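You operate a simulated robot arm through the tools that you are given. There is no shell and no other tool. Be economical: measure what you need, move in short steps, check, and stop when the job is done.

You are at the controls of a simulated two-armed robot. One attempt, no reset.

Task
Take the lid off the peach small jam jar on the island top and lay it down there. Then shut the middle sideboard door. Then fetch the snack bag marked "pretzels" from the island top and stand it on top of the beige peg stand. Then open the door under the can rack, put the lidded oats cup on the top shelf under the can rack and shut the rack again. Then shut the sideboard drawer by the wall. Then open the middle side unit drawer, take the jam jar with the latest date from the worktop over the crockery cupboard and put it inside and shut the drawer again. Then pull the table-side island cupboard door open. Keep to this order. Set down upright: snack bag, lidded oats cup, jam jar.

The check looks at the end state, three seconds after you hand in, the way a careful person would. Anything else that was tipped, shoved, dropped, spilled or broken makes it a failure. A push-on lid holds only when it is set on centred and level and pressed home; a screw cap is set on level and turned clockwise until tight.

Robot
Two 7-joint arms with fingered hands on one trunk, on a base that drives. Base frame: it is fixed to the floor where the robot stands at the start and does not move with it; the origin is under the middle of the robot, x ahead of it, y to its left, z up; the surface under the hand at the start is at about z = 0.91. Lengths are in m, angles in degrees, forces in N, time in s.
The left shoulder is at the start at [0.07, 0.132, 1.167], the right one opposite. With the tool pointing down near the work surface each hand reaches from about 0.36 to 0.64 m from the robot's upright axis, wherever it stands, measured 20 degrees to its own side. Places, roughly: door under the can rack [2.3, 0.8, 0.4]; jam jar [2.5, 0, 1]; lidded oats cup [0, 2.25, 1]; middle side unit drawer [2.5, 1.3, 0.5]; middle side unit drawer inside [2.5, 1.3, 0.5]; middle sideboard door [-0.4, 1.6, 0.4]; peg stand (10x10x10 cm) [0.9, 0, 0.9]; sideboard drawer by the wall [-0.5, 2, 0.7]; small jam jar [0.75, 0, 1]; snack bag [0.75, 0.25, 1]; table-side island cupboard door [0.4, 0.4, 0.4]; top shelf under the can rack [2.6, 0.8, 0.5]. Payload 2.3 kg a hand.
The TCP of each hand is the grasp point between the finger pads, 0.025 m short of the fingertips. In the tool frame z runs along the fingers and y along their closing line. The gripper opens to 0.088 m. The gripper's body begins 0.029 m behind the TCP. The gripper is a hand of 3 fingers: y runs from the thumb to the fingers, the wrist lies at [-0.013, -0.097, -0.162] in the tool frame.
Orientation is that of the tool frame in the base frame, as [roll, pitch, yaw] about the fixed x, y, z axes, in that order (R = Rz(yaw) Ry(pitch) Rx(roll)). With the fingers straight down and the wrist toward the robot, the tool's x, y and z point along [0, 1, 0], [1, 0, 0] and [0, 0, -1] of the base frame.

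Tools
- The arms move only by the tool send_rows. It takes "left_deltas", "right_deltas" or both (then of equal length, played together; a hand with none holds still); each is a list of rows, each a list of 6 numbers: the shift along the base's x, y, z in m, then the turn, a rotation vector about the base's x, y, z in degrees. In form: [[dx, dy, dz, wx, wy, wz], ...]. A call has 1 to 8 rows; each row is the pose to reach, as a shift and turn from the pose commanded when the call began. A row lasts 0.2 s, in which the tool goes at most 0.05 m and 8.6 degrees; a call with a longer step from one row to the next is refused whole. Where a pose cannot be reached the arm comes as near as it can. A force on the tool above 40 N (or 10 N above the force at the start of the call, whichever is more), or a blocked arm, ends the call early, and 0.2 s more pass. In this call time passes only in rows, and 0.2 s behind the last. The reply holds the time, the measured pose of the TCP, the force on the tool along the base axes, the opening and the grip force, in the units named above and with some noise, with the torque about the TCP (base axes, N m) and any sound that the robot's microphone picked up.
- Cameras (640 x 400 px; columns grow to the right, rows downward): "scene" is now at [0.1236, 0.0321, 1.4695]; the picture's right is [0.38, -0.93, 0.00], its down [-0.68, -0.28, -0.68] and it looks along [0.63, 0.26, -0.74] (base axes); focal length 248 px, centre (320, 200). "left" rides on the left gripper at [-0.058, -0.085, -0.099] in its tool frame; the picture's right is [-0.67, -0.35, 0.66], its down [0.69, -0.63, 0.37] and it looks along [0.28, 0.69, 0.66] (tool axes); focal length 261 px, centre (320, 200). "right" rides on the right gripper at [0.058, -0.085, -0.1] in its tool frame; the picture's right is [-0.67, 0.35, -0.66], its down [-0.69, -0.63, 0.37] and it looks along [-0.29, 0.69, 0.66] (tool axes); focal length 261 px, centre (320, 200). There is no depth. A picture from a camera that has moved, and an enlarged one, comes with that camera's place and axes in the base frame and with its lens.
- grab_frame(camera): a new picture of that camera. It takes no simulated time.
- lift_body(by): slides the trunk up (or, below 0, down) by that many m; the arms and the scene camera ride with it, the base frame stays. It gives what a move gives, with no picture.
- base_move(legs): drives the robot by 1 to 6 legs, each [ahead, left, turn to the left] in m, m and degrees, along the robot's own axes; the way and the turn of a leg run together, so that a leg with both is an arc; at most 1.5 m and 180 degrees a leg. The arms and the cameras ride along, it lands a little off, and it stops where it bumps. It gives what a move gives.
- set_fingers(index, middle, thumb_bend, thumb_turn, hand): sets how far each is bent, from 0 (flat) to 1 (curled in); at 0.3 the hand is open as for a grip, at 0.7 the pads meet at the TCP. One left out holds its place. A second passes; each finger stops where it meets its share of the squeeze, and holds until it gets a number again. It is the only way to open and close the hand. It gives what a move gives, with no picture; readings hold the bend of each and the force on the fingers (four entries, about 0 where the hand has none), thumb and palm. thumb_turn goes from beside the hand (0) to across from the fingers (1), as for a grip.
- pan_tilt(pan, tilt): turns the head with the scene camera to pan (to the left, within 86 degrees either way) and tilt (down, from -29 to 69), counted from straight ahead of the robot. It gives what a move gives.
- close_up(camera, box): a new picture of the part [left, top, right, bottom] of that camera's present view, enlarged. It takes no simulated time.
- job_done(): hands the job in; it is judged then, once.

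Go step by step. Nothing tells you exact positions but the pictures and the camera data: compare them with the known pose of the tool, close in by small moves and look again before you grip or let go. The budget is 207 turns and 194 pictures, counting those below and the enlarged ones. Unless the task says otherwise, let go and move clear before handing in.

The tools are called after "Call:" as a command line: name --argument value ..., lists and objects as JSON in quotes. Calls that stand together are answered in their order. send_rows: Moves the arms, as the interface text tells. Its arguments: {"type":"object","properties":{"left_deltas":{"type":"array","items":{"type":"array","items":{"type":"number"}}},"right_deltas":{"type":"array","items":{"type":"array","items":{"type":"number"}}}},"required":[]} The other tools are called the same way: lift_body (by) slides the trunk up or down; set_fingers (index, middle, thumb_bend, thumb_turn, hand) moves the fingers one by one; base_move (legs) drives the base; pan_tilt (pan, tilt) turns the head that bears the scene camera; grab_frame (camera) takes a picture; close_up (camera, box) takes an enlarged picture of a part of a camera's view; job_done () hands the job in.

At the start:

```text
clock: 0.0
left_tool_pos: [0.3045, 0.3375, 1.2132]
left_tcp_rot: [180.0, 0.0, 90.0]
left_contact_force: [-0.5, -0.1, -0.4]
left_torque: [-0.02, 0.0, -0.02]
left_grip_width: 0.0878
left_grasp_force: 0.0
left_shape: jaw
left_bend: [0.3, 0.3, 0.3, 0.98]
left_finger forces: [0.0, 0.1, 0.1, 0.1, 0.2, 0.0]
right_tool_pos: [0.3943, 0.047, 1.1778]
right_tcp_rot: [180.0, 0.0, 90.0]
right_contact_force: [0.5, 0.2, -0.8]
right_torque: [0.02, 0.0, 0.01]
right_grip_width: 0.0878
right_grasp_force: 0.1
right_shape: jaw
right_bend: [0.3, 0.3, 0.3, 0.98]
right_finger forces: [0.1, 0.0, 0.0, 0.1, 0.1, 0.0]
trunk travel left (down, up): [-0.725, 0.115]
robot x, y, heading: [-0.0016, 0.0009, -0.5]
head pan, tilt: [22.2, 47.5]
```

scene: 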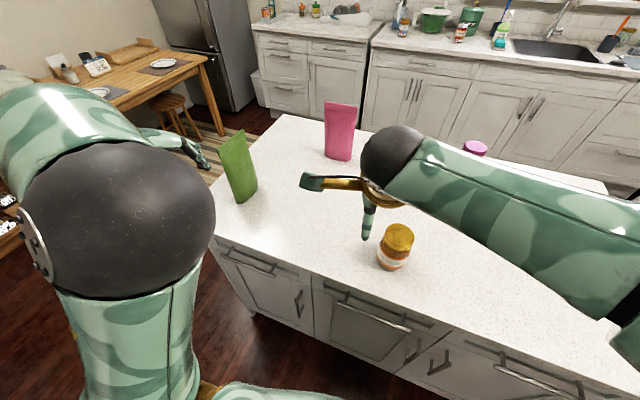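
right: 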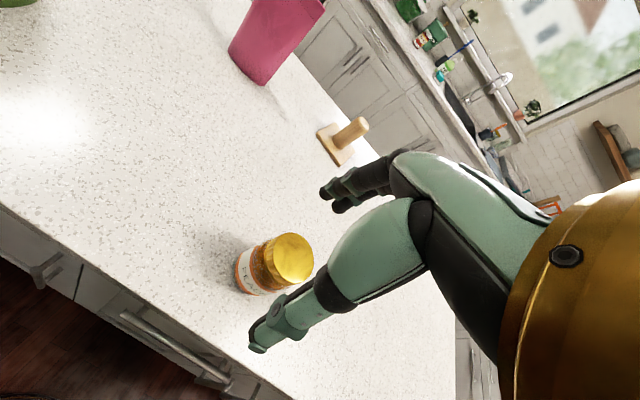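
left: 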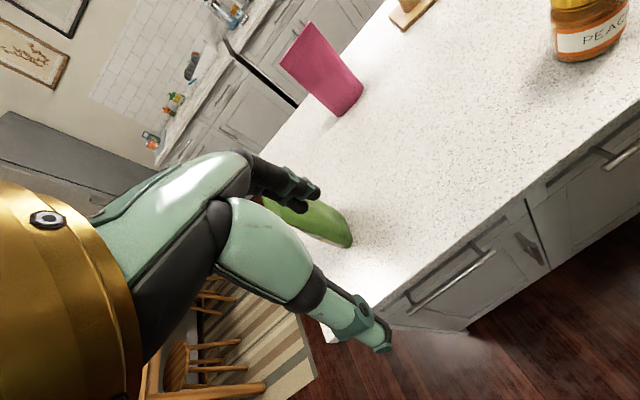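

I see the peach jar (orange, gold lid) near the island's front edge at about (0.47, -0.01), a green and a pink bag, and the peg stand behind. I'll look closer at these things first.

Call:
close_up --camera "right" --box '[200, 200, 360, 300]'

Call:
close_up --camera "left" --box '[240, 0, 640, 250]'

Call:
close_up --camera "scene" --box '[200, 80, 440, 230]'

```text
4.00 times, centred on (280, 250) of right
camera zoom: at [0.31, 0.1065, 1.2761], right [0.35, -0.67, 0.66], down [-0.63, -0.69, -0.37], along [0.69, -0.29, -0.66], focal length 1043 px, centre (480, 0)
```

zoom: 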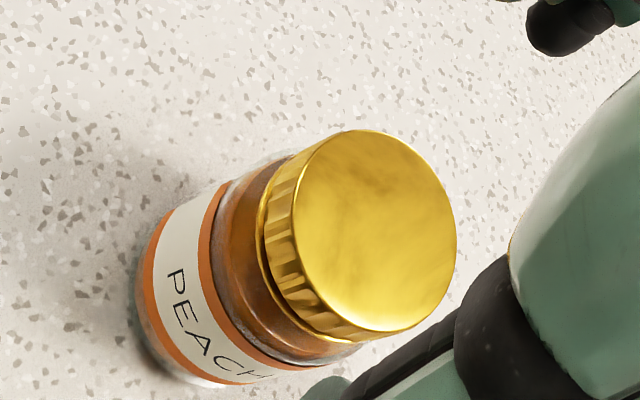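

```text
1.60 times, centred on (440, 125) of left
camera zoom: at [0.2184, 0.2788, 1.3114], right [-0.35, -0.67, -0.66], down [-0.63, 0.69, -0.37], along [0.69, 0.28, -0.66], focal length 417 px, centre (128, 320)
```

zoom: 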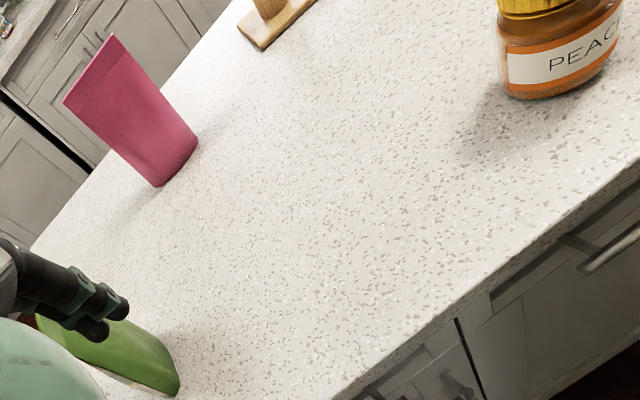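

```text
2.67 times, centred on (320, 155) of scene
camera zoom: at [0.1236, 0.0321, 1.4695], right [0.38, -0.93, 0.0], down [-0.68, -0.28, -0.68], along [0.63, 0.26, -0.74], focal length 662 px, centre (320, 320)
```

zoom: 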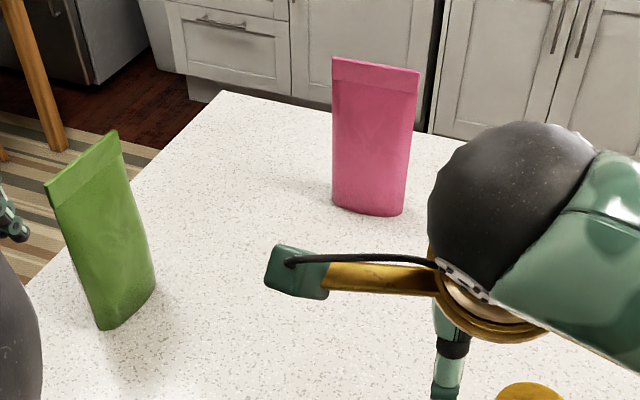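

The bag labels face away from me, so I'll zoom on the peg stand and pan the head around for a survey.

Call:
close_up --camera "right" --box '[280, 80, 440, 180]'

Call:
pan_tilt --pan -5 --tilt 25

Call:
grab_frame --camera "scene"

Call:
pan_tilt --pan 80 --tilt 30

Call:
grab_frame --camera "scene"

```text
4.00 times, centred on (360, 130) of right
camera zoom: at [0.31, 0.1065, 1.2761], right [0.35, -0.67, 0.66], down [-0.63, -0.69, -0.37], along [0.69, -0.29, -0.66], focal length 1043 px, centre (160, 480)
```

zoom: 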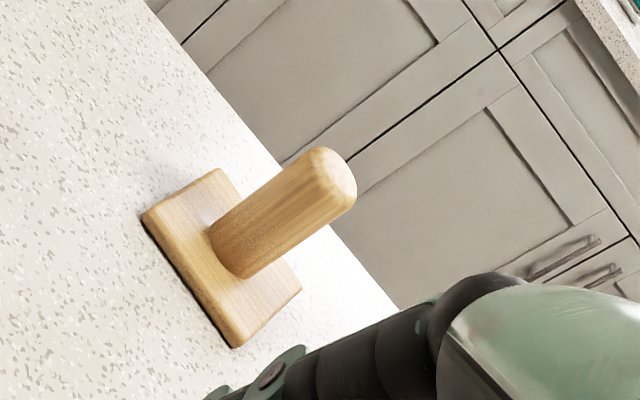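

```text
clock: 0.9
left_tool_pos: [0.3039, 0.3378, 1.2129]
left_tcp_rot: [179.9, 0.0, 90.0]
left_contact_force: [-0.1, 0.0, 0.6]
left_torque: [0.0, 0.01, 0.02]
left_grip_width: 0.0876
left_grasp_force: 0.1
left_shape: jaw
left_bend: [0.3, 0.3, 0.3, 0.98]
left_finger forces: [0.0, 0.1, 0.0, 0.0, 0.0, 0.0]
right_tool_pos: [0.3952, 0.0473, 1.1768]
right_tcp_rot: [180.0, 0.0, 89.9]
right_contact_force: [-0.4, -0.1, -0.5]
right_torque: [0.01, -0.01, 0.0]
right_grip_width: 0.0873
right_grasp_force: 0.1
right_shape: jaw
right_bend: [0.3, 0.3, 0.3, 0.98]
right_finger forces: [0.0, 0.0, 0.0, 0.0, 0.0, 0.0]
trunk travel left (down, up): [-0.725, 0.115]
robot x, y, heading: [-0.0039, -0.0019, 0.1]
head pan, tilt: [-5.0, 25.0]
```

```text
186 pictures are left
camera scene: at [0.1419, -0.0058, 1.5035], right [-0.09, -1.0, 0.0], down [-0.42, 0.04, -0.91], along [0.9, -0.08, -0.42], focal length 248 px, centre (320, 200)
```

scene: 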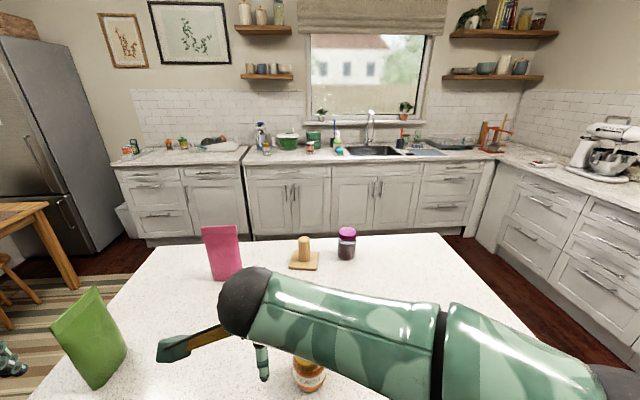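

```text
clock: 2.5
left_tool_pos: [0.3054, 0.3376, 1.2135]
left_tcp_rot: [-180.0, 0.0, 90.0]
left_contact_force: [0.5, -0.5, -0.5]
left_torque: [-0.02, 0.0, 0.01]
left_grip_width: 0.0878
left_grasp_force: 0.1
left_shape: jaw
left_bend: [0.3, 0.3, 0.3, 0.98]
left_finger forces: [0.0, 0.1, 0.0, 0.1, 0.0, 0.0]
right_tool_pos: [0.3955, 0.0478, 1.1774]
right_tcp_rot: [180.0, 0.0, 89.9]
right_contact_force: [-1.1, -0.4, 0.2]
right_torque: [-0.01, 0.01, 0.01]
right_grip_width: 0.0876
right_grasp_force: 0.1
right_shape: jaw
right_bend: [0.3, 0.3, 0.3, 0.98]
right_finger forces: [0.1, 0.0, 0.0, 0.1, 0.1, 0.0]
trunk travel left (down, up): [-0.725, 0.115]
robot x, y, heading: [-0.0011, 0.0004, 0.1]
head pan, tilt: [80.0, 30.0]
```

```text
185 pictures are left
camera scene: at [0.066, 0.0911, 1.4956], right [0.98, -0.17, 0.0], down [-0.09, -0.49, -0.87], along [0.15, 0.85, -0.5], focal length 248 px, centre (320, 200)
```

scene: 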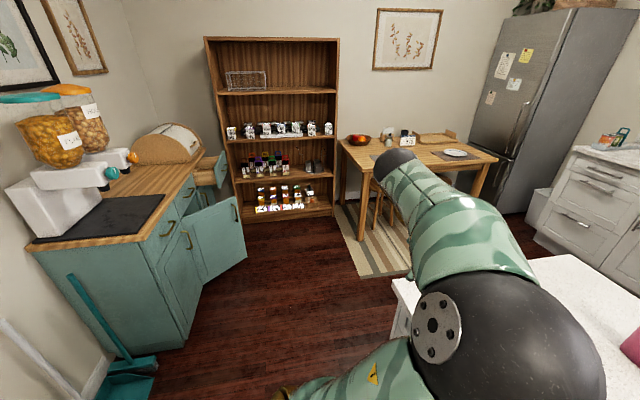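

The peach jar's lid top is at about (0.485, -0.013, 1.0). I'll bring the left hand in from the left, tilted nearly level, to hold the jar body while the right hand works the lid.

Call:
send_rows --left_deltas '[[0.02, -0.022, -0.029, -8, 0, 0], [0.04, -0.044, -0.058, -16, 0, 0], [0.06, -0.066, -0.087, -24, 0, 0], [0.08, -0.088, -0.116, -32, 0, 0], [0.1, -0.11, -0.145, -40, 0, 0], [0.12, -0.132, -0.174, -48, 0, 0], [0.14, -0.154, -0.203, -56, 0, 0], [0.16, -0.176, -0.232, -64, 0, 0]]' --right_deltas '[[0, -0.02, 0.01, 0, 0, 0], [0, -0.04, 0.02, 0, 0, 0], [0, -0.06, 0.03, 0, 0, 0], [0, -0.08, 0.03, 0, 0, 0], [0, -0.1, 0.03, 0, 0, 0], [0, -0.1, 0.03, 0, 0, 0], [0, -0.1, 0.03, 0, 0, 0], [0, -0.1, 0.03, 0, 0, 0]]'

Call:
pan_tilt --pan 0 --tilt 55

Call:
grab_frame --camera "scene"

Call:
grab_frame --camera "left"

Call:
grab_frame --camera "right"

```text
clock: 4.3
left_tool_pos: [0.4663, 0.1595, 0.9812]
left_tcp_rot: [-179.9, 64.1, 90.2]
left_contact_force: [0.3, -0.4, 0.0]
left_torque: [0.02, 0.0, -0.01]
left_grip_width: 0.0878
left_grasp_force: 0.1
left_shape: jaw
left_bend: [0.3, 0.3, 0.3, 0.98]
left_finger forces: [0.0, 0.0, 0.1, 0.1, 0.0, 0.0]
right_tool_pos: [0.3964, -0.0531, 1.2077]
right_tcp_rot: [-180.0, 0.1, 90.0]
right_contact_force: [0.2, -0.2, 0.0]
right_torque: [0.02, 0.01, -0.03]
right_grip_width: 0.0874
right_grasp_force: 0.0
right_shape: jaw
right_bend: [0.3, 0.3, 0.3, 0.98]
right_finger forces: [0.0, 0.0, 0.0, 0.0, 0.0, 0.0]
trunk travel left (down, up): [-0.725, 0.115]
robot x, y, heading: [0.003, 0.004, -0.1]
head pan, tilt: [80.0, 30.0]
```

```text
clock: 5.8
left_tool_pos: [0.4641, 0.1593, 0.9829]
left_tcp_rot: [179.9, 63.8, 89.8]
left_contact_force: [0.4, -1.7, 0.1]
left_torque: [-0.01, -0.01, -0.01]
left_grip_width: 0.0876
left_grasp_force: 0.1
left_shape: jaw
left_bend: [0.3, 0.3, 0.3, 0.98]
left_finger forces: [0.1, 0.0, 0.1, 0.0, 0.0, 0.0]
right_tool_pos: [0.395, -0.0531, 1.2085]
right_tcp_rot: [180.0, 0.1, 89.9]
right_contact_force: [0.7, 0.8, 0.6]
right_torque: [0.01, -0.02, 0.01]
right_grip_width: 0.0876
right_grasp_force: 0.2
right_shape: jaw
right_bend: [0.3, 0.3, 0.3, 0.98]
right_finger forces: [0.0, 0.0, 0.0, 0.0, 0.1, 0.1]
trunk travel left (down, up): [-0.725, 0.115]
robot x, y, heading: [-0.0014, 0.0012, 0.2]
head pan, tilt: [0.0, 55.0]
```

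```text
184 pictures are left
camera scene: at [0.1224, 0.0021, 1.4595], right [0.0, -1.0, 0.0], down [-0.82, 0.0, -0.57], along [0.57, 0.0, -0.82], focal length 248 px, centre (320, 200)
```

scene: 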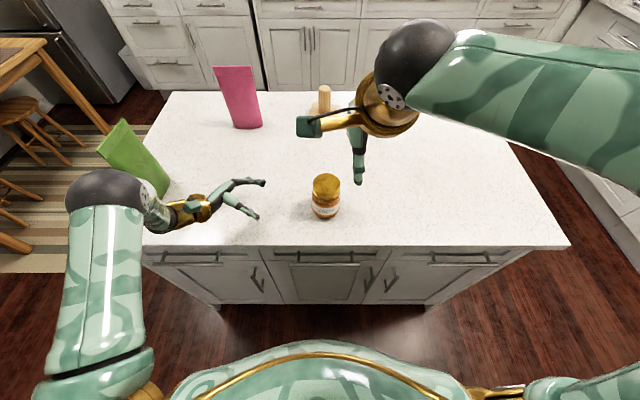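

```text
183 pictures are left
camera left: at [0.3787, 0.2228, 1.0768], right [-0.35, -0.88, 0.31], down [-0.63, -0.03, -0.78], along [0.69, -0.47, -0.55], focal length 261 px, centre (320, 200)
```

left: 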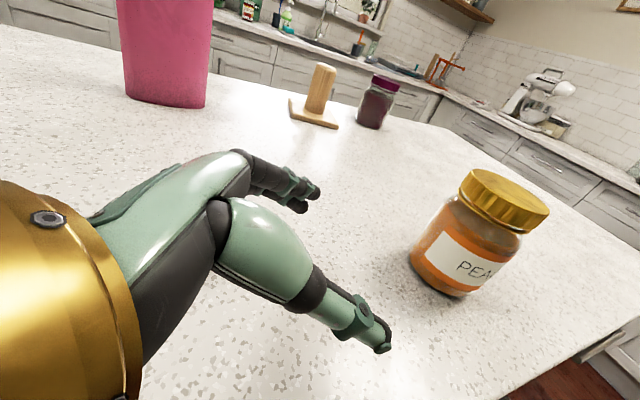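

```text
182 pictures are left
camera right: at [0.3097, 0.0057, 1.3069], right [0.35, -0.67, 0.66], down [-0.63, -0.69, -0.37], along [0.69, -0.29, -0.66], focal length 261 px, centre (320, 200)
```

right: 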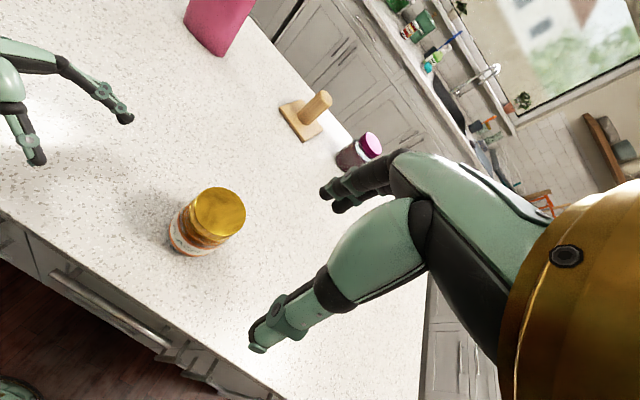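

The jar centre is confirmed at about (0.482, -0.013), lid top at 1.0. I'll lower the left hand to body height just beside it and check.

Call:
send_rows --left_deltas '[[0.008, -0.02, -0.013, -4, 0, 0], [0.017, -0.04, -0.027, -8, 0, 0], [0.017, -0.065, -0.04, -11, 0, 0]]'

Call:
close_up --camera "scene" --box '[180, 130, 420, 280]'

Call:
grab_frame --camera "left"

```text
clock: 6.6
left_tool_pos: [0.483, 0.0944, 0.9414]
left_tcp_rot: [179.9, 75.0, 90.0]
left_contact_force: [0.9, -0.4, -0.3]
left_torque: [0.02, 0.03, 0.0]
left_grip_width: 0.0876
left_grasp_force: 0.0
left_shape: jaw
left_bend: [0.3, 0.3, 0.3, 0.98]
left_finger forces: [0.0, 0.1, 0.0, 0.0, 0.0, 0.0]
right_tool_pos: [0.3951, -0.0542, 1.2089]
right_tcp_rot: [-179.9, 0.0, 90.0]
right_contact_force: [0.0, -0.1, 0.3]
right_torque: [-0.01, 0.0, 0.0]
right_grip_width: 0.0878
right_grasp_force: 0.0
right_shape: jaw
right_bend: [0.3, 0.3, 0.3, 0.98]
right_finger forces: [0.1, 0.0, 0.0, 0.0, 0.0, 0.1]
trunk travel left (down, up): [-0.725, 0.115]
robot x, y, heading: [0.0007, -0.0013, 0.3]
head pan, tilt: [0.0, 55.0]
```

```text
2.67 times, centred on (300, 205) of scene
camera zoom: at [0.1225, 0.0014, 1.4595], right [0.0, -1.0, 0.0], down [-0.82, 0.0, -0.57], along [0.57, 0.0, -0.82], focal length 662 px, centre (373, 187)
```

zoom: 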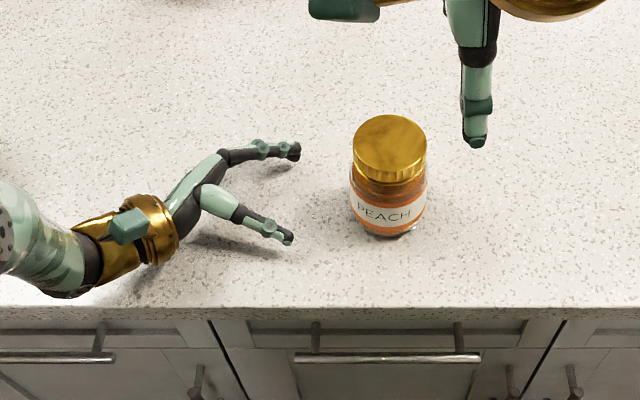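

```text
180 pictures are left
camera left: at [0.3961, 0.1764, 1.0225], right [-0.35, -0.81, 0.48], down [-0.63, -0.18, -0.76], along [0.7, -0.56, -0.45], focal length 261 px, centre (320, 200)
```

left: 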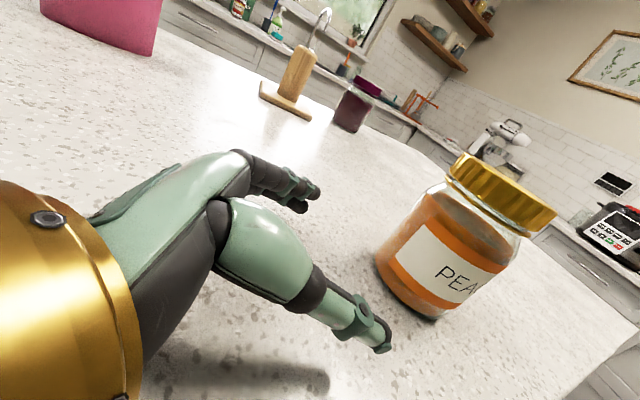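

The hand's opening lines up with the jar, so I'll slide in and grip the body.

Call:
send_rows --left_deltas '[[0, -0.03, 0, 0, 0, 0], [0, -0.06, 0, 0, 0, 0], [0, -0.08, 0, 0, 0, 0], [0, -0.092, 0, 0, 0, 0]]'

Call:
close_up --camera "scene" --box '[240, 140, 400, 240]'

```text
clock: 7.6
left_tool_pos: [0.4802, 0.0022, 0.942]
left_tcp_rot: [-179.8, 75.0, 90.3]
left_contact_force: [0.4, -0.7, -0.1]
left_torque: [-0.01, -0.04, -0.03]
left_grip_width: 0.0877
left_grasp_force: 0.1
left_shape: jaw
left_bend: [0.3, 0.3, 0.3, 0.98]
left_finger forces: [0.1, 0.0, 0.1, 0.0, 0.0, 0.1]
right_tool_pos: [0.3945, -0.0532, 1.2083]
right_tcp_rot: [-179.8, 0.1, 90.1]
right_contact_force: [0.2, 0.6, -0.2]
right_torque: [-0.05, -0.03, 0.02]
right_grip_width: 0.0875
right_grasp_force: 0.1
right_shape: jaw
right_bend: [0.3, 0.3, 0.3, 0.98]
right_finger forces: [0.0, 0.1, 0.0, 0.0, 0.1, 0.0]
trunk travel left (down, up): [-0.725, 0.115]
robot x, y, heading: [-0.0001, -0.0003, 0.1]
head pan, tilt: [0.0, 55.0]
```

```text
4.00 times, centred on (320, 190) of scene
camera zoom: at [0.1225, 0.0015, 1.4595], right [0.0, -1.0, 0.0], down [-0.82, 0.0, -0.57], along [0.57, 0.0, -0.82], focal length 993 px, centre (320, 240)
```

zoom: 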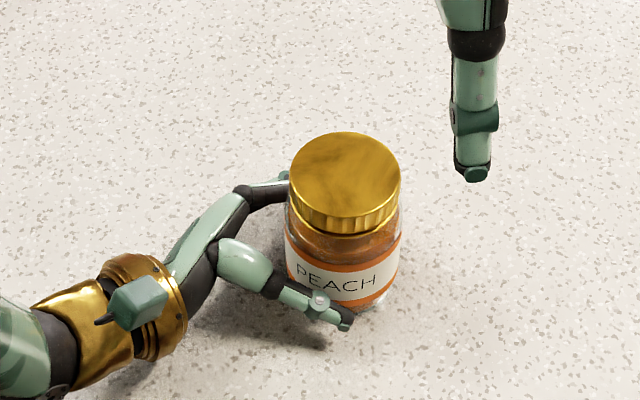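

The thumb and fingers straddle the jar. I'll close the left hand and bring the right hand above the lid.

Call:
set_fingers --hand "left" --index 0.7 --middle 0.7 --thumb_bend 0.7

Call:
send_rows --right_deltas '[[0.03, 0.015, -0.02, 0, 0, 0], [0.06, 0.03, -0.04, 0, 0, 0], [0.087, 0.04, -0.07, 0, 0, 0], [0.087, 0.04, -0.1, 0, 0, 0], [0.087, 0.04, -0.13, 0, 0, 0], [0.087, 0.04, -0.15, 0, 0, 0]]'

Call:
grab_frame --camera "scene"

Call:
grab_frame --camera "right"

```text
clock: 8.6
left_tool_pos: [0.4808, 0.0037, 0.9409]
left_tcp_rot: [179.8, 75.0, 89.8]
left_contact_force: [0.9, 0.8, -0.1]
left_torque: [0.02, -0.16, 0.03]
left_grip_width: 0.0644
left_grasp_force: 18.8
left_shape: fingers
left_bend: [0.45, 0.49, 0.39, 0.97]
left_finger forces: [9.6, 9.2, 0.0, 0.0, 18.6, 0.0]
right_tool_pos: [0.3951, -0.0527, 1.2102]
right_tcp_rot: [-179.9, 0.0, 90.0]
right_contact_force: [-0.2, 0.4, 0.4]
right_torque: [-0.02, 0.0, 0.0]
right_grip_width: 0.0878
right_grasp_force: 0.0
right_shape: jaw
right_bend: [0.3, 0.3, 0.3, 0.98]
right_finger forces: [0.1, 0.1, 0.0, 0.0, 0.0, 0.0]
trunk travel left (down, up): [-0.725, 0.115]
robot x, y, heading: [-0.0001, -0.0003, -0.3]
head pan, tilt: [0.0, 55.0]
```

```text
clock: 10.0
left_tool_pos: [0.4804, 0.0027, 0.9413]
left_tcp_rot: [179.9, 74.8, 89.9]
left_contact_force: [0.0, -0.5, -0.6]
left_torque: [0.01, -0.12, 0.05]
left_grip_width: 0.0643
left_grasp_force: 18.3
left_shape: fingers
left_bend: [0.46, 0.5, 0.38, 0.97]
left_finger forces: [9.3, 8.6, 0.0, 0.0, 18.6, 0.1]
right_tool_pos: [0.4855, -0.0189, 1.0665]
right_tcp_rot: [179.7, -2.4, 88.6]
right_contact_force: [0.4, -0.6, 0.3]
right_torque: [0.02, 0.0, 0.0]
right_grip_width: 0.0879
right_grasp_force: 0.0
right_shape: jaw
right_bend: [0.3, 0.3, 0.3, 0.98]
right_finger forces: [0.0, 0.1, 0.0, 0.0, 0.0, 0.0]
trunk travel left (down, up): [-0.725, 0.115]
robot x, y, heading: [0.002, 0.0016, -0.0]
head pan, tilt: [0.0, 55.0]
```

```text
178 pictures are left
camera scene: at [0.1227, 0.0017, 1.4595], right [0.0, -1.0, 0.0], down [-0.82, 0.0, -0.57], along [0.57, 0.0, -0.82], focal length 248 px, centre (320, 200)
```

scene: 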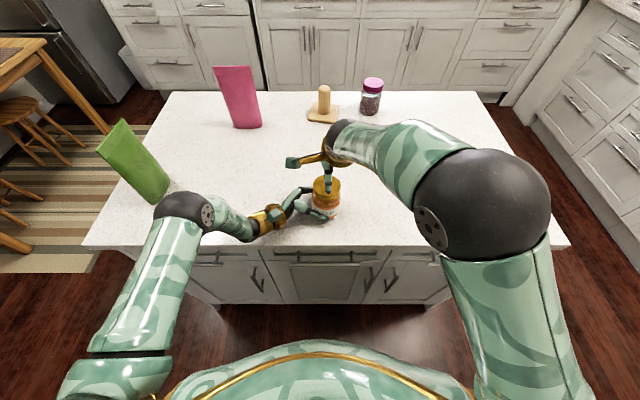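

```text
177 pictures are left
camera right: at [0.4014, 0.0377, 1.1663], right [0.33, -0.7, 0.63], down [-0.64, -0.65, -0.4], along [0.69, -0.28, -0.67], focal length 261 px, centre (320, 200)
```

right: 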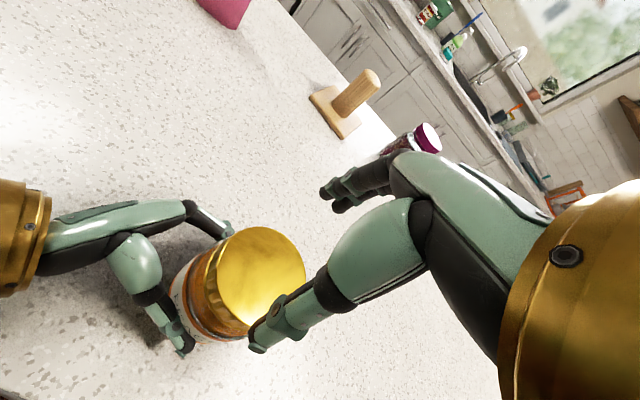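

The left hand holds the jar firmly. The right hand is slightly off its commanded pose, likely a joint limit, so I'll turn it 17° counter-clockwise and recheck.

Call:
send_rows --right_deltas '[[0, 0, 0, 0, 0, 8.5], [0, 0, 0, 0, 0, 17], [0, 0, -0.01, 0, 0, 17]]'

Call:
grab_frame --camera "right"

Call:
close_up --camera "scene" --box '[240, 140, 400, 240]'

```text
clock: 10.8
left_tool_pos: [0.4796, 0.0021, 0.9402]
left_tcp_rot: [-180.0, 75.0, 90.1]
left_contact_force: [0.1, -0.2, 0.7]
left_torque: [-0.04, -0.1, -0.04]
left_grip_width: 0.0645
left_grasp_force: 18.1
left_shape: fingers
left_bend: [0.46, 0.5, 0.38, 0.97]
left_finger forces: [9.0, 8.5, 0.1, 0.0, 18.9, 0.0]
right_tool_pos: [0.4832, -0.0126, 1.0468]
right_tcp_rot: [-179.9, 0.1, 107.2]
right_contact_force: [-0.2, -0.1, -0.4]
right_torque: [0.02, 0.0, 0.0]
right_grip_width: 0.0877
right_grasp_force: 0.1
right_shape: jaw
right_bend: [0.3, 0.3, 0.3, 0.98]
right_finger forces: [0.0, 0.1, 0.0, 0.0, 0.0, 0.0]
trunk travel left (down, up): [-0.725, 0.115]
robot x, y, heading: [-0.0006, 0.001, 0.0]
head pan, tilt: [0.0, 55.0]
```

```text
176 pictures are left
camera right: at [0.384, 0.0188, 1.1448], right [0.53, -0.54, 0.66], down [-0.4, -0.84, -0.36], along [0.75, -0.07, -0.66], focal length 261 px, centre (320, 200)
```

right: 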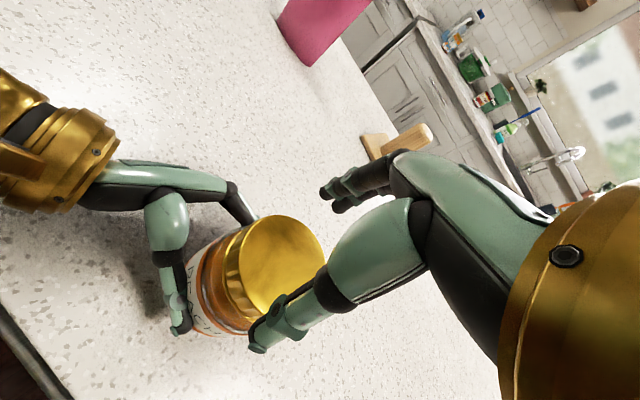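

```text
4.00 times, centred on (320, 190) of scene
camera zoom: at [0.1227, 0.0021, 1.4595], right [0.0, -1.0, 0.0], down [-0.82, 0.0, -0.57], along [0.57, 0.0, -0.82], focal length 993 px, centre (320, 240)
```

zoom: 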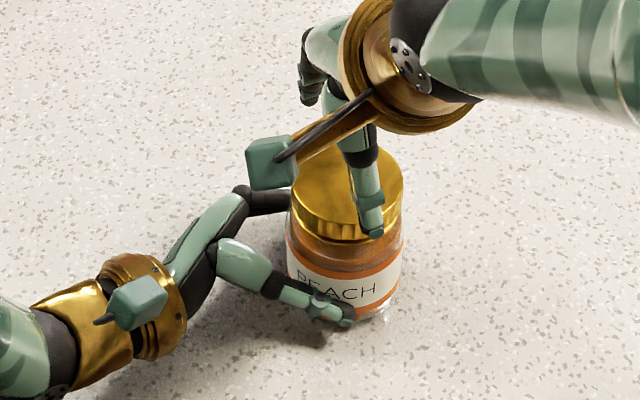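

The right hand is centred over the lid at the exact pose now. I'll go down around the lid and grip it.

Call:
send_rows --right_deltas '[[0, 0, -0.02, 0, 0, 0], [0, 0, -0.035, 0, 0, 0], [0, 0, -0.05, 0, 0, 0]]'

Call:
set_fingers --hand "right" --index 0.7 --middle 0.7 --thumb_bend 0.7

Call:
close_up --camera "scene" --box '[240, 140, 400, 240]'

```text
clock: 11.6
left_tool_pos: [0.4776, 0.0033, 0.9434]
left_tcp_rot: [179.4, 74.8, 89.6]
left_contact_force: [9.1, 2.3, -5.1]
left_torque: [0.17, 0.01, 0.15]
left_grip_width: 0.0642
left_grasp_force: 19.0
left_shape: fingers
left_bend: [0.44, 0.49, 0.4, 0.98]
left_finger forces: [12.7, 10.8, 0.0, 0.0, 15.1, 0.0]
right_tool_pos: [0.4803, -0.0126, 1.0011]
right_tcp_rot: [179.6, 0.1, 107.1]
right_contact_force: [-11.0, -3.6, 26.2]
right_torque: [-0.19, 0.84, 0.04]
right_grip_width: 0.0878
right_grasp_force: 0.2
right_shape: jaw
right_bend: [0.3, 0.3, 0.23, 0.97]
right_finger forces: [0.1, 0.0, 0.0, 0.0, 22.9, 0.0]
trunk travel left (down, up): [-0.725, 0.115]
robot x, y, heading: [-0.0002, -0.0011, 0.1]
head pan, tilt: [0.0, 55.0]
```

```text
clock: 12.6
left_tool_pos: [0.4771, 0.0031, 0.9448]
left_tcp_rot: [178.7, 74.9, 88.9]
left_contact_force: [15.1, 9.4, -6.2]
left_torque: [0.21, 0.19, 0.07]
left_grip_width: 0.064
left_grasp_force: 21.1
left_shape: fingers
left_bend: [0.42, 0.48, 0.41, 0.98]
left_finger forces: [15.3, 12.0, 0.1, 0.0, 14.2, 0.0]
right_tool_pos: [0.4792, -0.0132, 1.0014]
right_tcp_rot: [179.7, 0.1, 107.0]
right_contact_force: [-13.3, -8.9, 34.5]
right_torque: [0.06, 0.02, 0.17]
right_grip_width: 0.0649
right_grasp_force: 43.2
right_shape: fingers
right_bend: [0.38, 0.5, 0.56, 0.97]
right_finger forces: [22.4, 11.0, 0.0, 0.0, 52.3, 0.0]
trunk travel left (down, up): [-0.725, 0.115]
robot x, y, heading: [-0.0001, 0.0005, -0.3]
head pan, tilt: [0.0, 55.0]
```

```text
4.00 times, centred on (320, 190) of scene
camera zoom: at [0.1159, 0.0017, 1.4602], right [0.0, -1.0, 0.0], down [-0.82, 0.0, -0.58], along [0.58, 0.0, -0.82], focal length 993 px, centre (320, 240)
```

zoom: 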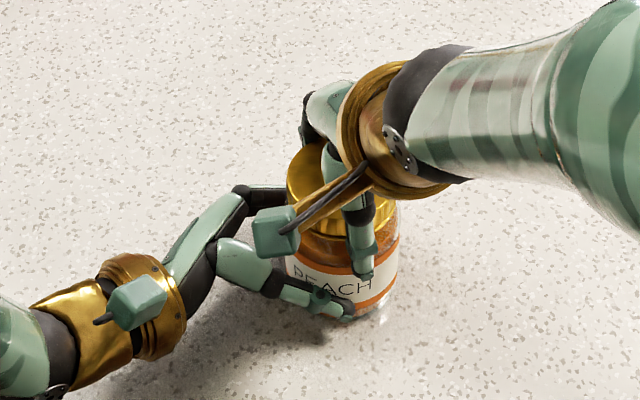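

The lid seems gripped but with some strain. I'll look closer before twisting.

Call:
grab_frame --camera "right"

Call:
grab_frame --camera "left"

```text
173 pictures are left
camera right: at [0.3801, 0.0186, 1.0983], right [0.53, -0.54, 0.66], down [-0.4, -0.84, -0.37], along [0.75, -0.07, -0.66], focal length 261 px, centre (320, 200)
```

right: 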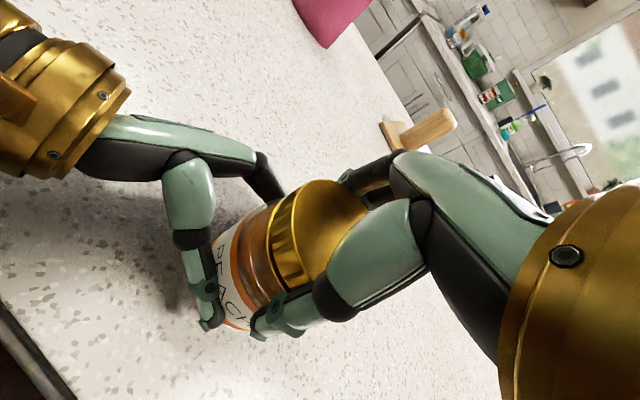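

```text
172 pictures are left
camera left: at [0.3902, 0.0838, 1.0241], right [-0.35, -0.81, 0.47], down [-0.63, -0.18, -0.76], along [0.7, -0.56, -0.44], focal length 261 px, centre (320, 200)
```

left: 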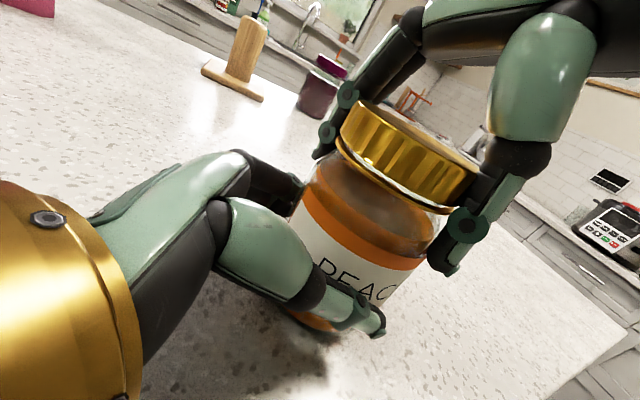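

The right fingers reach past the lid onto the jar body. I'll open, rise 2 cm and grip only the lid.

Call:
set_fingers --hand "right" --index 0.3 --middle 0.3 --thumb_bend 0.3

Call:
send_rows --right_deltas '[[-0.003, 0, 0.01, 0, 0, 0], [-0.006, 0, 0.021, 0, 0, 0]]'

Call:
set_fingers --hand "right" --index 0.7 --middle 0.7 --thumb_bend 0.7

Call:
grab_frame --camera "left"

```text
clock: 13.6
left_tool_pos: [0.4767, 0.0035, 0.9416]
left_tcp_rot: [179.4, 75.0, 89.5]
left_contact_force: [7.1, 4.8, -3.6]
left_torque: [0.15, -0.02, 0.13]
left_grip_width: 0.0641
left_grasp_force: 19.6
left_shape: fingers
left_bend: [0.43, 0.48, 0.41, 0.98]
left_finger forces: [12.0, 10.6, 0.0, 0.0, 16.8, 0.1]
right_tool_pos: [0.4796, -0.0121, 0.9986]
right_tcp_rot: [179.8, 0.0, 107.1]
right_contact_force: [-11.1, -4.7, 16.7]
right_torque: [-0.09, 0.45, 0.08]
right_grip_width: 0.0935
right_grasp_force: 8.7
right_shape: fingers
right_bend: [0.3, 0.3, 0.25, 0.98]
right_finger forces: [0.0, 0.0, 0.0, 0.0, 17.9, 0.0]
trunk travel left (down, up): [-0.725, 0.115]
robot x, y, heading: [0.0001, 0.0014, 0.0]
head pan, tilt: [0.0, 55.0]
```

```text
clock: 14.2
left_tool_pos: [0.48, 0.0028, 0.9418]
left_tcp_rot: [179.7, 75.1, 89.6]
left_contact_force: [0.1, 0.7, 0.2]
left_torque: [-0.01, -0.11, 0.0]
left_grip_width: 0.0645
left_grasp_force: 18.7
left_shape: fingers
left_bend: [0.45, 0.5, 0.39, 0.97]
left_finger forces: [9.4, 9.0, 0.0, 0.0, 18.9, 0.1]
right_tool_pos: [0.4767, -0.0132, 1.0208]
right_tcp_rot: [-179.9, 0.0, 106.9]
right_contact_force: [0.4, 0.1, 0.3]
right_torque: [0.01, 0.04, -0.02]
right_grip_width: 0.0853
right_grasp_force: 0.0
right_shape: fingers
right_bend: [0.3, 0.3, 0.3, 0.98]
right_finger forces: [0.0, 0.0, 0.0, 0.0, 0.0, 0.0]
trunk travel left (down, up): [-0.725, 0.115]
robot x, y, heading: [0.0015, -0.0005, 0.1]
head pan, tilt: [0.0, 55.0]
```

```text
clock: 15.2
left_tool_pos: [0.481, 0.0035, 0.9421]
left_tcp_rot: [179.9, 75.0, 89.9]
left_contact_force: [2.5, -0.4, -0.4]
left_torque: [-0.02, 0.01, -0.06]
left_grip_width: 0.0643
left_grasp_force: 17.6
left_shape: fingers
left_bend: [0.45, 0.5, 0.39, 0.96]
left_finger forces: [9.9, 8.1, 0.0, 0.0, 17.0, 0.0]
right_tool_pos: [0.4772, -0.0127, 1.0189]
right_tcp_rot: [180.0, 0.0, 107.0]
right_contact_force: [-0.3, -0.1, 1.1]
right_torque: [0.03, -0.15, 0.06]
right_grip_width: 0.0585
right_grasp_force: 25.3
right_shape: fingers
right_bend: [0.38, 0.51, 0.49, 0.95]
right_finger forces: [13.7, 10.3, 0.0, 0.1, 26.7, 0.0]
trunk travel left (down, up): [-0.725, 0.115]
robot x, y, heading: [0.0024, -0.0055, -0.2]
head pan, tilt: [0.0, 55.0]
```

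```text
171 pictures are left
camera left: at [0.3944, 0.0836, 1.0222], right [-0.35, -0.81, 0.48], down [-0.63, -0.18, -0.76], along [0.7, -0.56, -0.45], focal length 261 px, centre (320, 200)
```

left: 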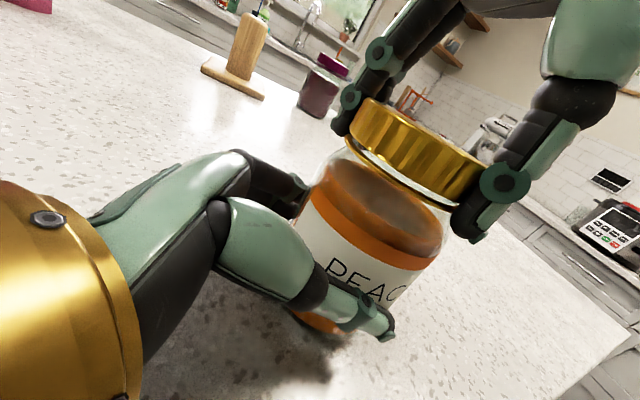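

The lid alone is gripped now at 5.9 cm wide. I'll twist counter-clockwise.

Call:
send_rows --right_deltas '[[0, 0, 0, 0, 0, 6], [0, 0, 0, 0, 0, 12], [0, 0, 0, 0, 0, 18], [0, 0, 0, 0, 0, 24], [0, 0, 0, 0, 0, 30]]'

Call:
grab_frame --camera "left"

```text
clock: 16.4
left_tool_pos: [0.4798, 0.0032, 0.9424]
left_tcp_rot: [179.9, 74.9, 90.0]
left_contact_force: [4.2, 0.5, 0.8]
left_torque: [-0.04, -0.1, 0.14]
left_grip_width: 0.0642
left_grasp_force: 18.3
left_shape: fingers
left_bend: [0.45, 0.5, 0.39, 0.96]
left_finger forces: [11.1, 9.0, 0.1, 0.0, 16.1, 0.1]
right_tool_pos: [0.4748, -0.0131, 1.0195]
right_tcp_rot: [180.0, 0.0, 137.1]
right_contact_force: [-1.8, 0.5, 5.3]
right_torque: [0.11, -0.11, -0.07]
right_grip_width: 0.058
right_grasp_force: 24.0
right_shape: fingers
right_bend: [0.38, 0.51, 0.51, 0.94]
right_finger forces: [13.3, 9.1, 0.0, 0.1, 26.3, 0.1]
trunk travel left (down, up): [-0.725, 0.115]
robot x, y, heading: [0.0028, 0.0008, 0.0]
head pan, tilt: [0.0, 55.0]
```

```text
170 pictures are left
camera left: at [0.3941, 0.0837, 1.0224], right [-0.35, -0.81, 0.48], down [-0.63, -0.18, -0.76], along [0.7, -0.56, -0.45], focal length 261 px, centre (320, 200)
```

left: 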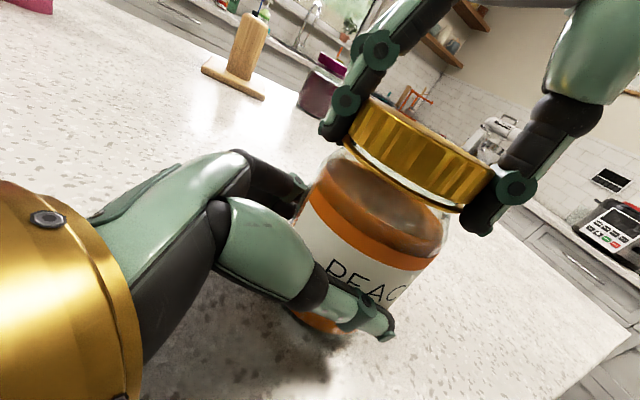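

The lid turns while the jar stays. I'll keep twisting with a slight rise.

Call:
send_rows --right_deltas '[[0, 0, 0.001, 0, 0, 7], [0, 0, 0.001, 0, 0, 14], [0, 0, 0.002, 0, 0, 21], [0, 0, 0.002, 0, 0, 28], [0, 0, 0.002, 0, 0, 35], [0, 0, 0.003, 0, 0, 42], [0, 0, 0.003, 0, 0, 49], [0, 0, 0.003, 0, 0, 56]]'

Call:
grab_frame --camera "left"

Call:
grab_frame --camera "scene"

```text
clock: 18.2
left_tool_pos: [0.479, 0.0035, 0.9423]
left_tcp_rot: [179.4, 75.1, 89.4]
left_contact_force: [-3.9, 4.7, 6.8]
left_torque: [-0.13, -0.23, -0.01]
left_grip_width: 0.0648
left_grasp_force: 18.3
left_shape: fingers
left_bend: [0.47, 0.51, 0.38, 0.97]
left_finger forces: [8.5, 7.5, 0.0, 0.0, 20.4, 0.0]
right_tool_pos: [0.469, -0.0122, 1.0226]
right_tcp_rot: [-179.9, -0.1, -166.9]
right_contact_force: [4.0, -3.7, -4.8]
right_torque: [0.02, -0.02, -0.09]
right_grip_width: 0.0572
right_grasp_force: 24.2
right_shape: fingers
right_bend: [0.39, 0.51, 0.51, 0.94]
right_finger forces: [10.6, 11.8, 0.0, 0.0, 25.7, 0.0]
right hand out of reach, approached as far as the arm can: row 8
trunk travel left (down, up): [-0.725, 0.115]
robot x, y, heading: [0.002, 0.0031, -0.2]
head pan, tilt: [0.0, 55.0]
```

```text
169 pictures are left
camera left: at [0.3943, 0.0839, 1.0221], right [-0.35, -0.81, 0.48], down [-0.63, -0.18, -0.76], along [0.69, -0.56, -0.45], focal length 261 px, centre (320, 200)
```

left: 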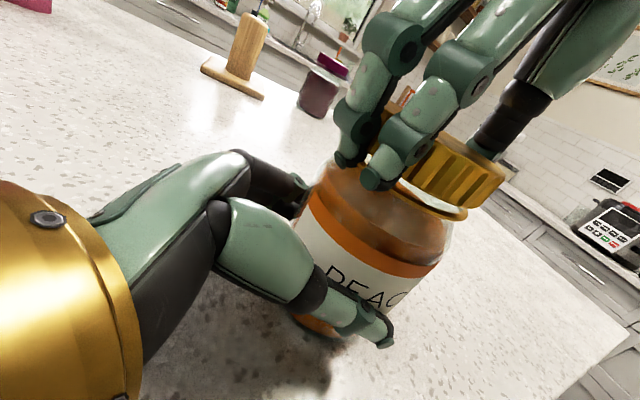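

```text
168 pictures are left
camera scene: at [0.1225, 0.0023, 1.4594], right [0.0, -1.0, 0.0], down [-0.82, 0.0, -0.57], along [0.57, 0.0, -0.82], focal length 248 px, centre (320, 200)
```

scene: 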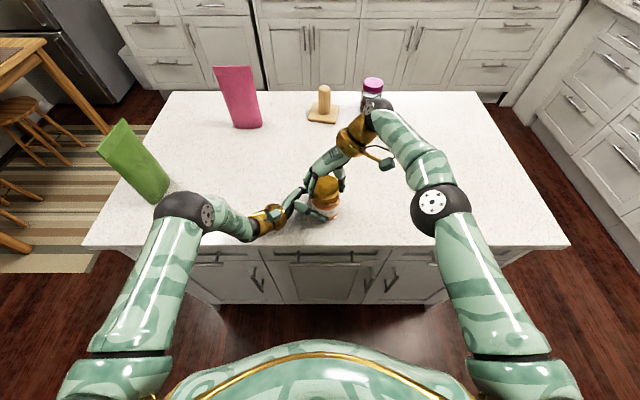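

The lid has turned about 85°. I'll try a gentle lift of 1.5 cm.

Call:
send_rows --right_deltas '[[0, 0, 0.004, 0, 0, 0], [0, 0, 0.008, 0, 0, 0], [0, 0, 0.015, 0, 0, 0]]'

Call:
grab_frame --camera "left"

```text
clock: 19.0
left_tool_pos: [0.4808, 0.0025, 0.9421]
left_tcp_rot: [179.8, 75.1, 89.8]
left_contact_force: [-2.2, 2.3, 18.1]
left_torque: [-0.36, -0.03, -0.15]
left_grip_width: 0.0646
left_grasp_force: 16.0
left_shape: fingers
left_bend: [0.48, 0.52, 0.37, 0.92]
left_finger forces: [7.2, 6.3, 0.0, 0.0, 18.1, 0.1]
right_tool_pos: [0.4686, -0.0118, 1.0363]
right_tcp_rot: [-179.9, -0.2, -166.9]
right_contact_force: [2.4, -1.7, -23.0]
right_torque: [-0.06, -0.03, 0.07]
right_grip_width: 0.0543
right_grasp_force: 20.6
right_shape: fingers
right_bend: [0.42, 0.52, 0.51, 0.96]
right_finger forces: [8.5, 11.9, 0.2, 0.0, 20.2, 0.0]
trunk travel left (down, up): [-0.725, 0.115]
robot x, y, heading: [0.0, -0.0022, -0.0]
head pan, tilt: [0.0, 55.0]
```

```text
167 pictures are left
camera left: at [0.3953, 0.0836, 1.0224], right [-0.35, -0.81, 0.48], down [-0.63, -0.18, -0.76], along [0.7, -0.56, -0.44], focal length 261 px, centre (320, 200)
```

left: 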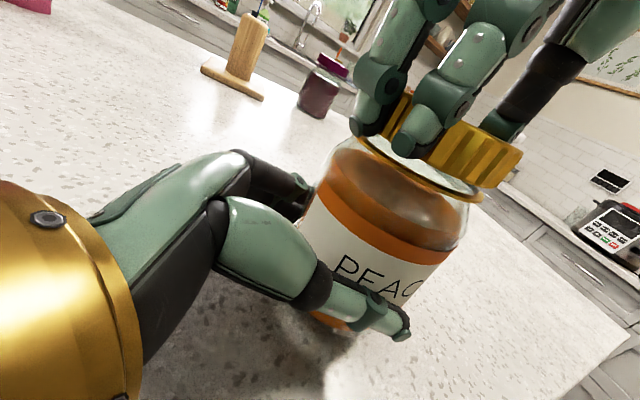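

The lid is still threaded: the jar slid up slightly in the left grip. I'll lower it again, release, turn the right hand back and take another turn.

Call:
send_rows --right_deltas '[[0, 0, -0.005, 0, 0, 0], [0, 0, -0.01, 0, 0, 0], [0, 0, -0.015, 0, 0, 0]]'

Call:
set_fingers --hand "right" --index 0.3 --middle 0.3 --thumb_bend 0.3

Call:
send_rows --right_deltas '[[0.003, 0, 0.01, 0, 0, -8], [0.006, 0, 0.015, 0, 0, -16], [0.007, 0, 0.015, 0, 0, -24], [0.007, 0, 0.015, 0, 0, -32], [0.007, 0, 0.015, 0, 0, -40], [0.007, 0, 0.015, 0, 0, -48], [0.007, 0, 0.015, 0, 0, -56], [0.007, 0, 0.015, 0, 0, -64]]'

Call:
send_rows --right_deltas '[[0, 0, 0, 0, 0, -8], [0, 0, 0, 0, 0, -16], [0, 0, 0, 0, 0, -24], [0, 0, -0.012, 0, 0, -24]]'

Call:
grab_frame --camera "left"

Call:
close_up --camera "scene" --box '[240, 140, 400, 240]'

```text
clock: 19.8
left_tool_pos: [0.4796, 0.0029, 0.9403]
left_tcp_rot: [-179.3, 74.6, 90.6]
left_contact_force: [3.1, 1.2, -9.3]
left_torque: [0.19, 0.08, 0.05]
left_grip_width: 0.064
left_grasp_force: 17.6
left_shape: fingers
left_bend: [0.47, 0.51, 0.38, 0.96]
left_finger forces: [10.3, 8.8, 0.0, 0.0, 16.4, 0.0]
right_tool_pos: [0.468, -0.0116, 1.0248]
right_tcp_rot: [179.9, 0.1, -167.0]
right_contact_force: [-3.2, -1.5, 11.6]
right_torque: [0.01, 0.05, 0.02]
right_grip_width: 0.0541
right_grasp_force: 24.3
right_shape: fingers
right_bend: [0.41, 0.51, 0.52, 0.94]
right_finger forces: [11.2, 11.6, 0.0, 0.0, 25.5, 0.1]
trunk travel left (down, up): [-0.725, 0.115]
robot x, y, heading: [0.0016, 0.0002, 0.2]
head pan, tilt: [0.0, 55.0]
```

```text
clock: 20.8
left_tool_pos: [0.4811, 0.0029, 0.941]
left_tcp_rot: [-179.9, 74.9, 90.2]
left_contact_force: [0.2, -0.2, -2.7]
left_torque: [0.06, -0.06, 0.03]
left_grip_width: 0.0642
left_grasp_force: 17.8
left_shape: fingers
left_bend: [0.47, 0.51, 0.38, 0.96]
left_finger forces: [8.8, 8.7, 0.1, 0.0, 18.2, 0.0]
right_tool_pos: [0.4696, -0.0128, 1.0219]
right_tcp_rot: [-180.0, -0.1, -167.0]
right_contact_force: [0.1, 0.6, 0.0]
right_torque: [0.02, -0.02, -0.03]
right_grip_width: 0.0844
right_grasp_force: 0.1
right_shape: fingers
right_bend: [0.3, 0.3, 0.3, 0.97]
right_finger forces: [0.0, 0.0, 0.0, 0.0, 0.0, 0.1]
trunk travel left (down, up): [-0.725, 0.115]
robot x, y, heading: [0.0, 0.0028, 0.2]
head pan, tilt: [0.0, 55.0]
```

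```text
clock: 22.6
left_tool_pos: [0.4806, 0.003, 0.9412]
left_tcp_rot: [-179.5, 75.0, 90.6]
left_contact_force: [-0.3, -0.9, -3.3]
left_torque: [0.11, -0.03, -0.02]
left_grip_width: 0.0638
left_grasp_force: 18.0
left_shape: fingers
left_bend: [0.47, 0.51, 0.38, 0.96]
left_finger forces: [8.7, 8.7, 0.0, 0.0, 18.1, 0.0]
right_tool_pos: [0.4762, -0.011, 1.0374]
right_tcp_rot: [-179.9, 0.0, 128.9]
right_contact_force: [0.8, -0.2, 0.1]
right_torque: [-0.01, -0.01, -0.03]
right_grip_width: 0.0842
right_grasp_force: 0.0
right_shape: fingers
right_bend: [0.3, 0.3, 0.3, 0.97]
right_finger forces: [0.1, 0.1, 0.0, 0.1, 0.1, 0.0]
trunk travel left (down, up): [-0.725, 0.115]
robot x, y, heading: [-0.001, 0.0042, -0.0]
head pan, tilt: [0.0, 55.0]
```

```text
clock: 23.6
left_tool_pos: [0.481, 0.0026, 0.9396]
left_tcp_rot: [-179.7, 74.9, 90.3]
left_contact_force: [0.8, 1.4, -3.6]
left_torque: [0.09, -0.05, 0.03]
left_grip_width: 0.0641
left_grasp_force: 18.0
left_shape: fingers
left_bend: [0.47, 0.51, 0.38, 0.96]
left_finger forces: [8.8, 8.7, 0.0, 0.0, 18.1, 0.0]
right_tool_pos: [0.4789, -0.015, 1.0279]
right_tcp_rot: [179.9, -0.6, 104.5]
right_contact_force: [0.1, -0.2, 0.2]
right_torque: [0.02, 0.0, -0.01]
right_grip_width: 0.0842
right_grasp_force: 0.1
right_shape: fingers
right_bend: [0.3, 0.3, 0.3, 0.97]
right_finger forces: [0.0, 0.1, 0.0, 0.0, 0.0, 0.0]
trunk travel left (down, up): [-0.725, 0.115]
robot x, y, heading: [0.0017, 0.0005, 0.0]
head pan, tilt: [0.0, 55.0]
```

```text
166 pictures are left
camera left: at [0.3955, 0.0834, 1.0217], right [-0.35, -0.81, 0.48], down [-0.63, -0.18, -0.76], along [0.69, -0.56, -0.45], focal length 261 px, centre (320, 200)
```

left: 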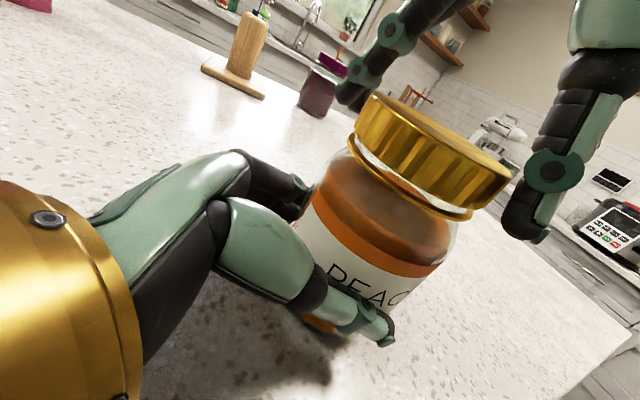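

```text
4.00 times, centred on (320, 190) of scene
camera zoom: at [0.1241, 0.0015, 1.4594], right [0.0, -1.0, 0.0], down [-0.82, 0.0, -0.57], along [0.57, 0.0, -0.82], focal length 993 px, centre (320, 240)
```

zoom: 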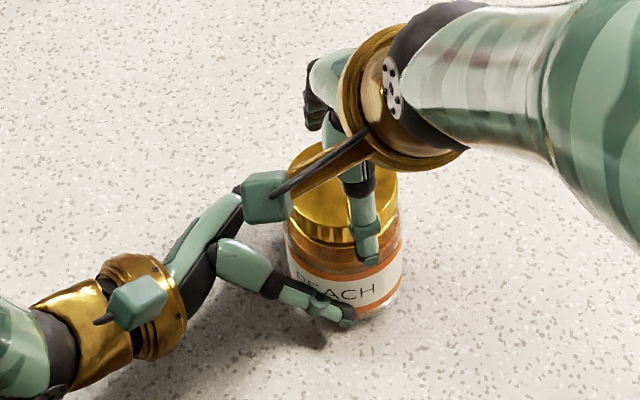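

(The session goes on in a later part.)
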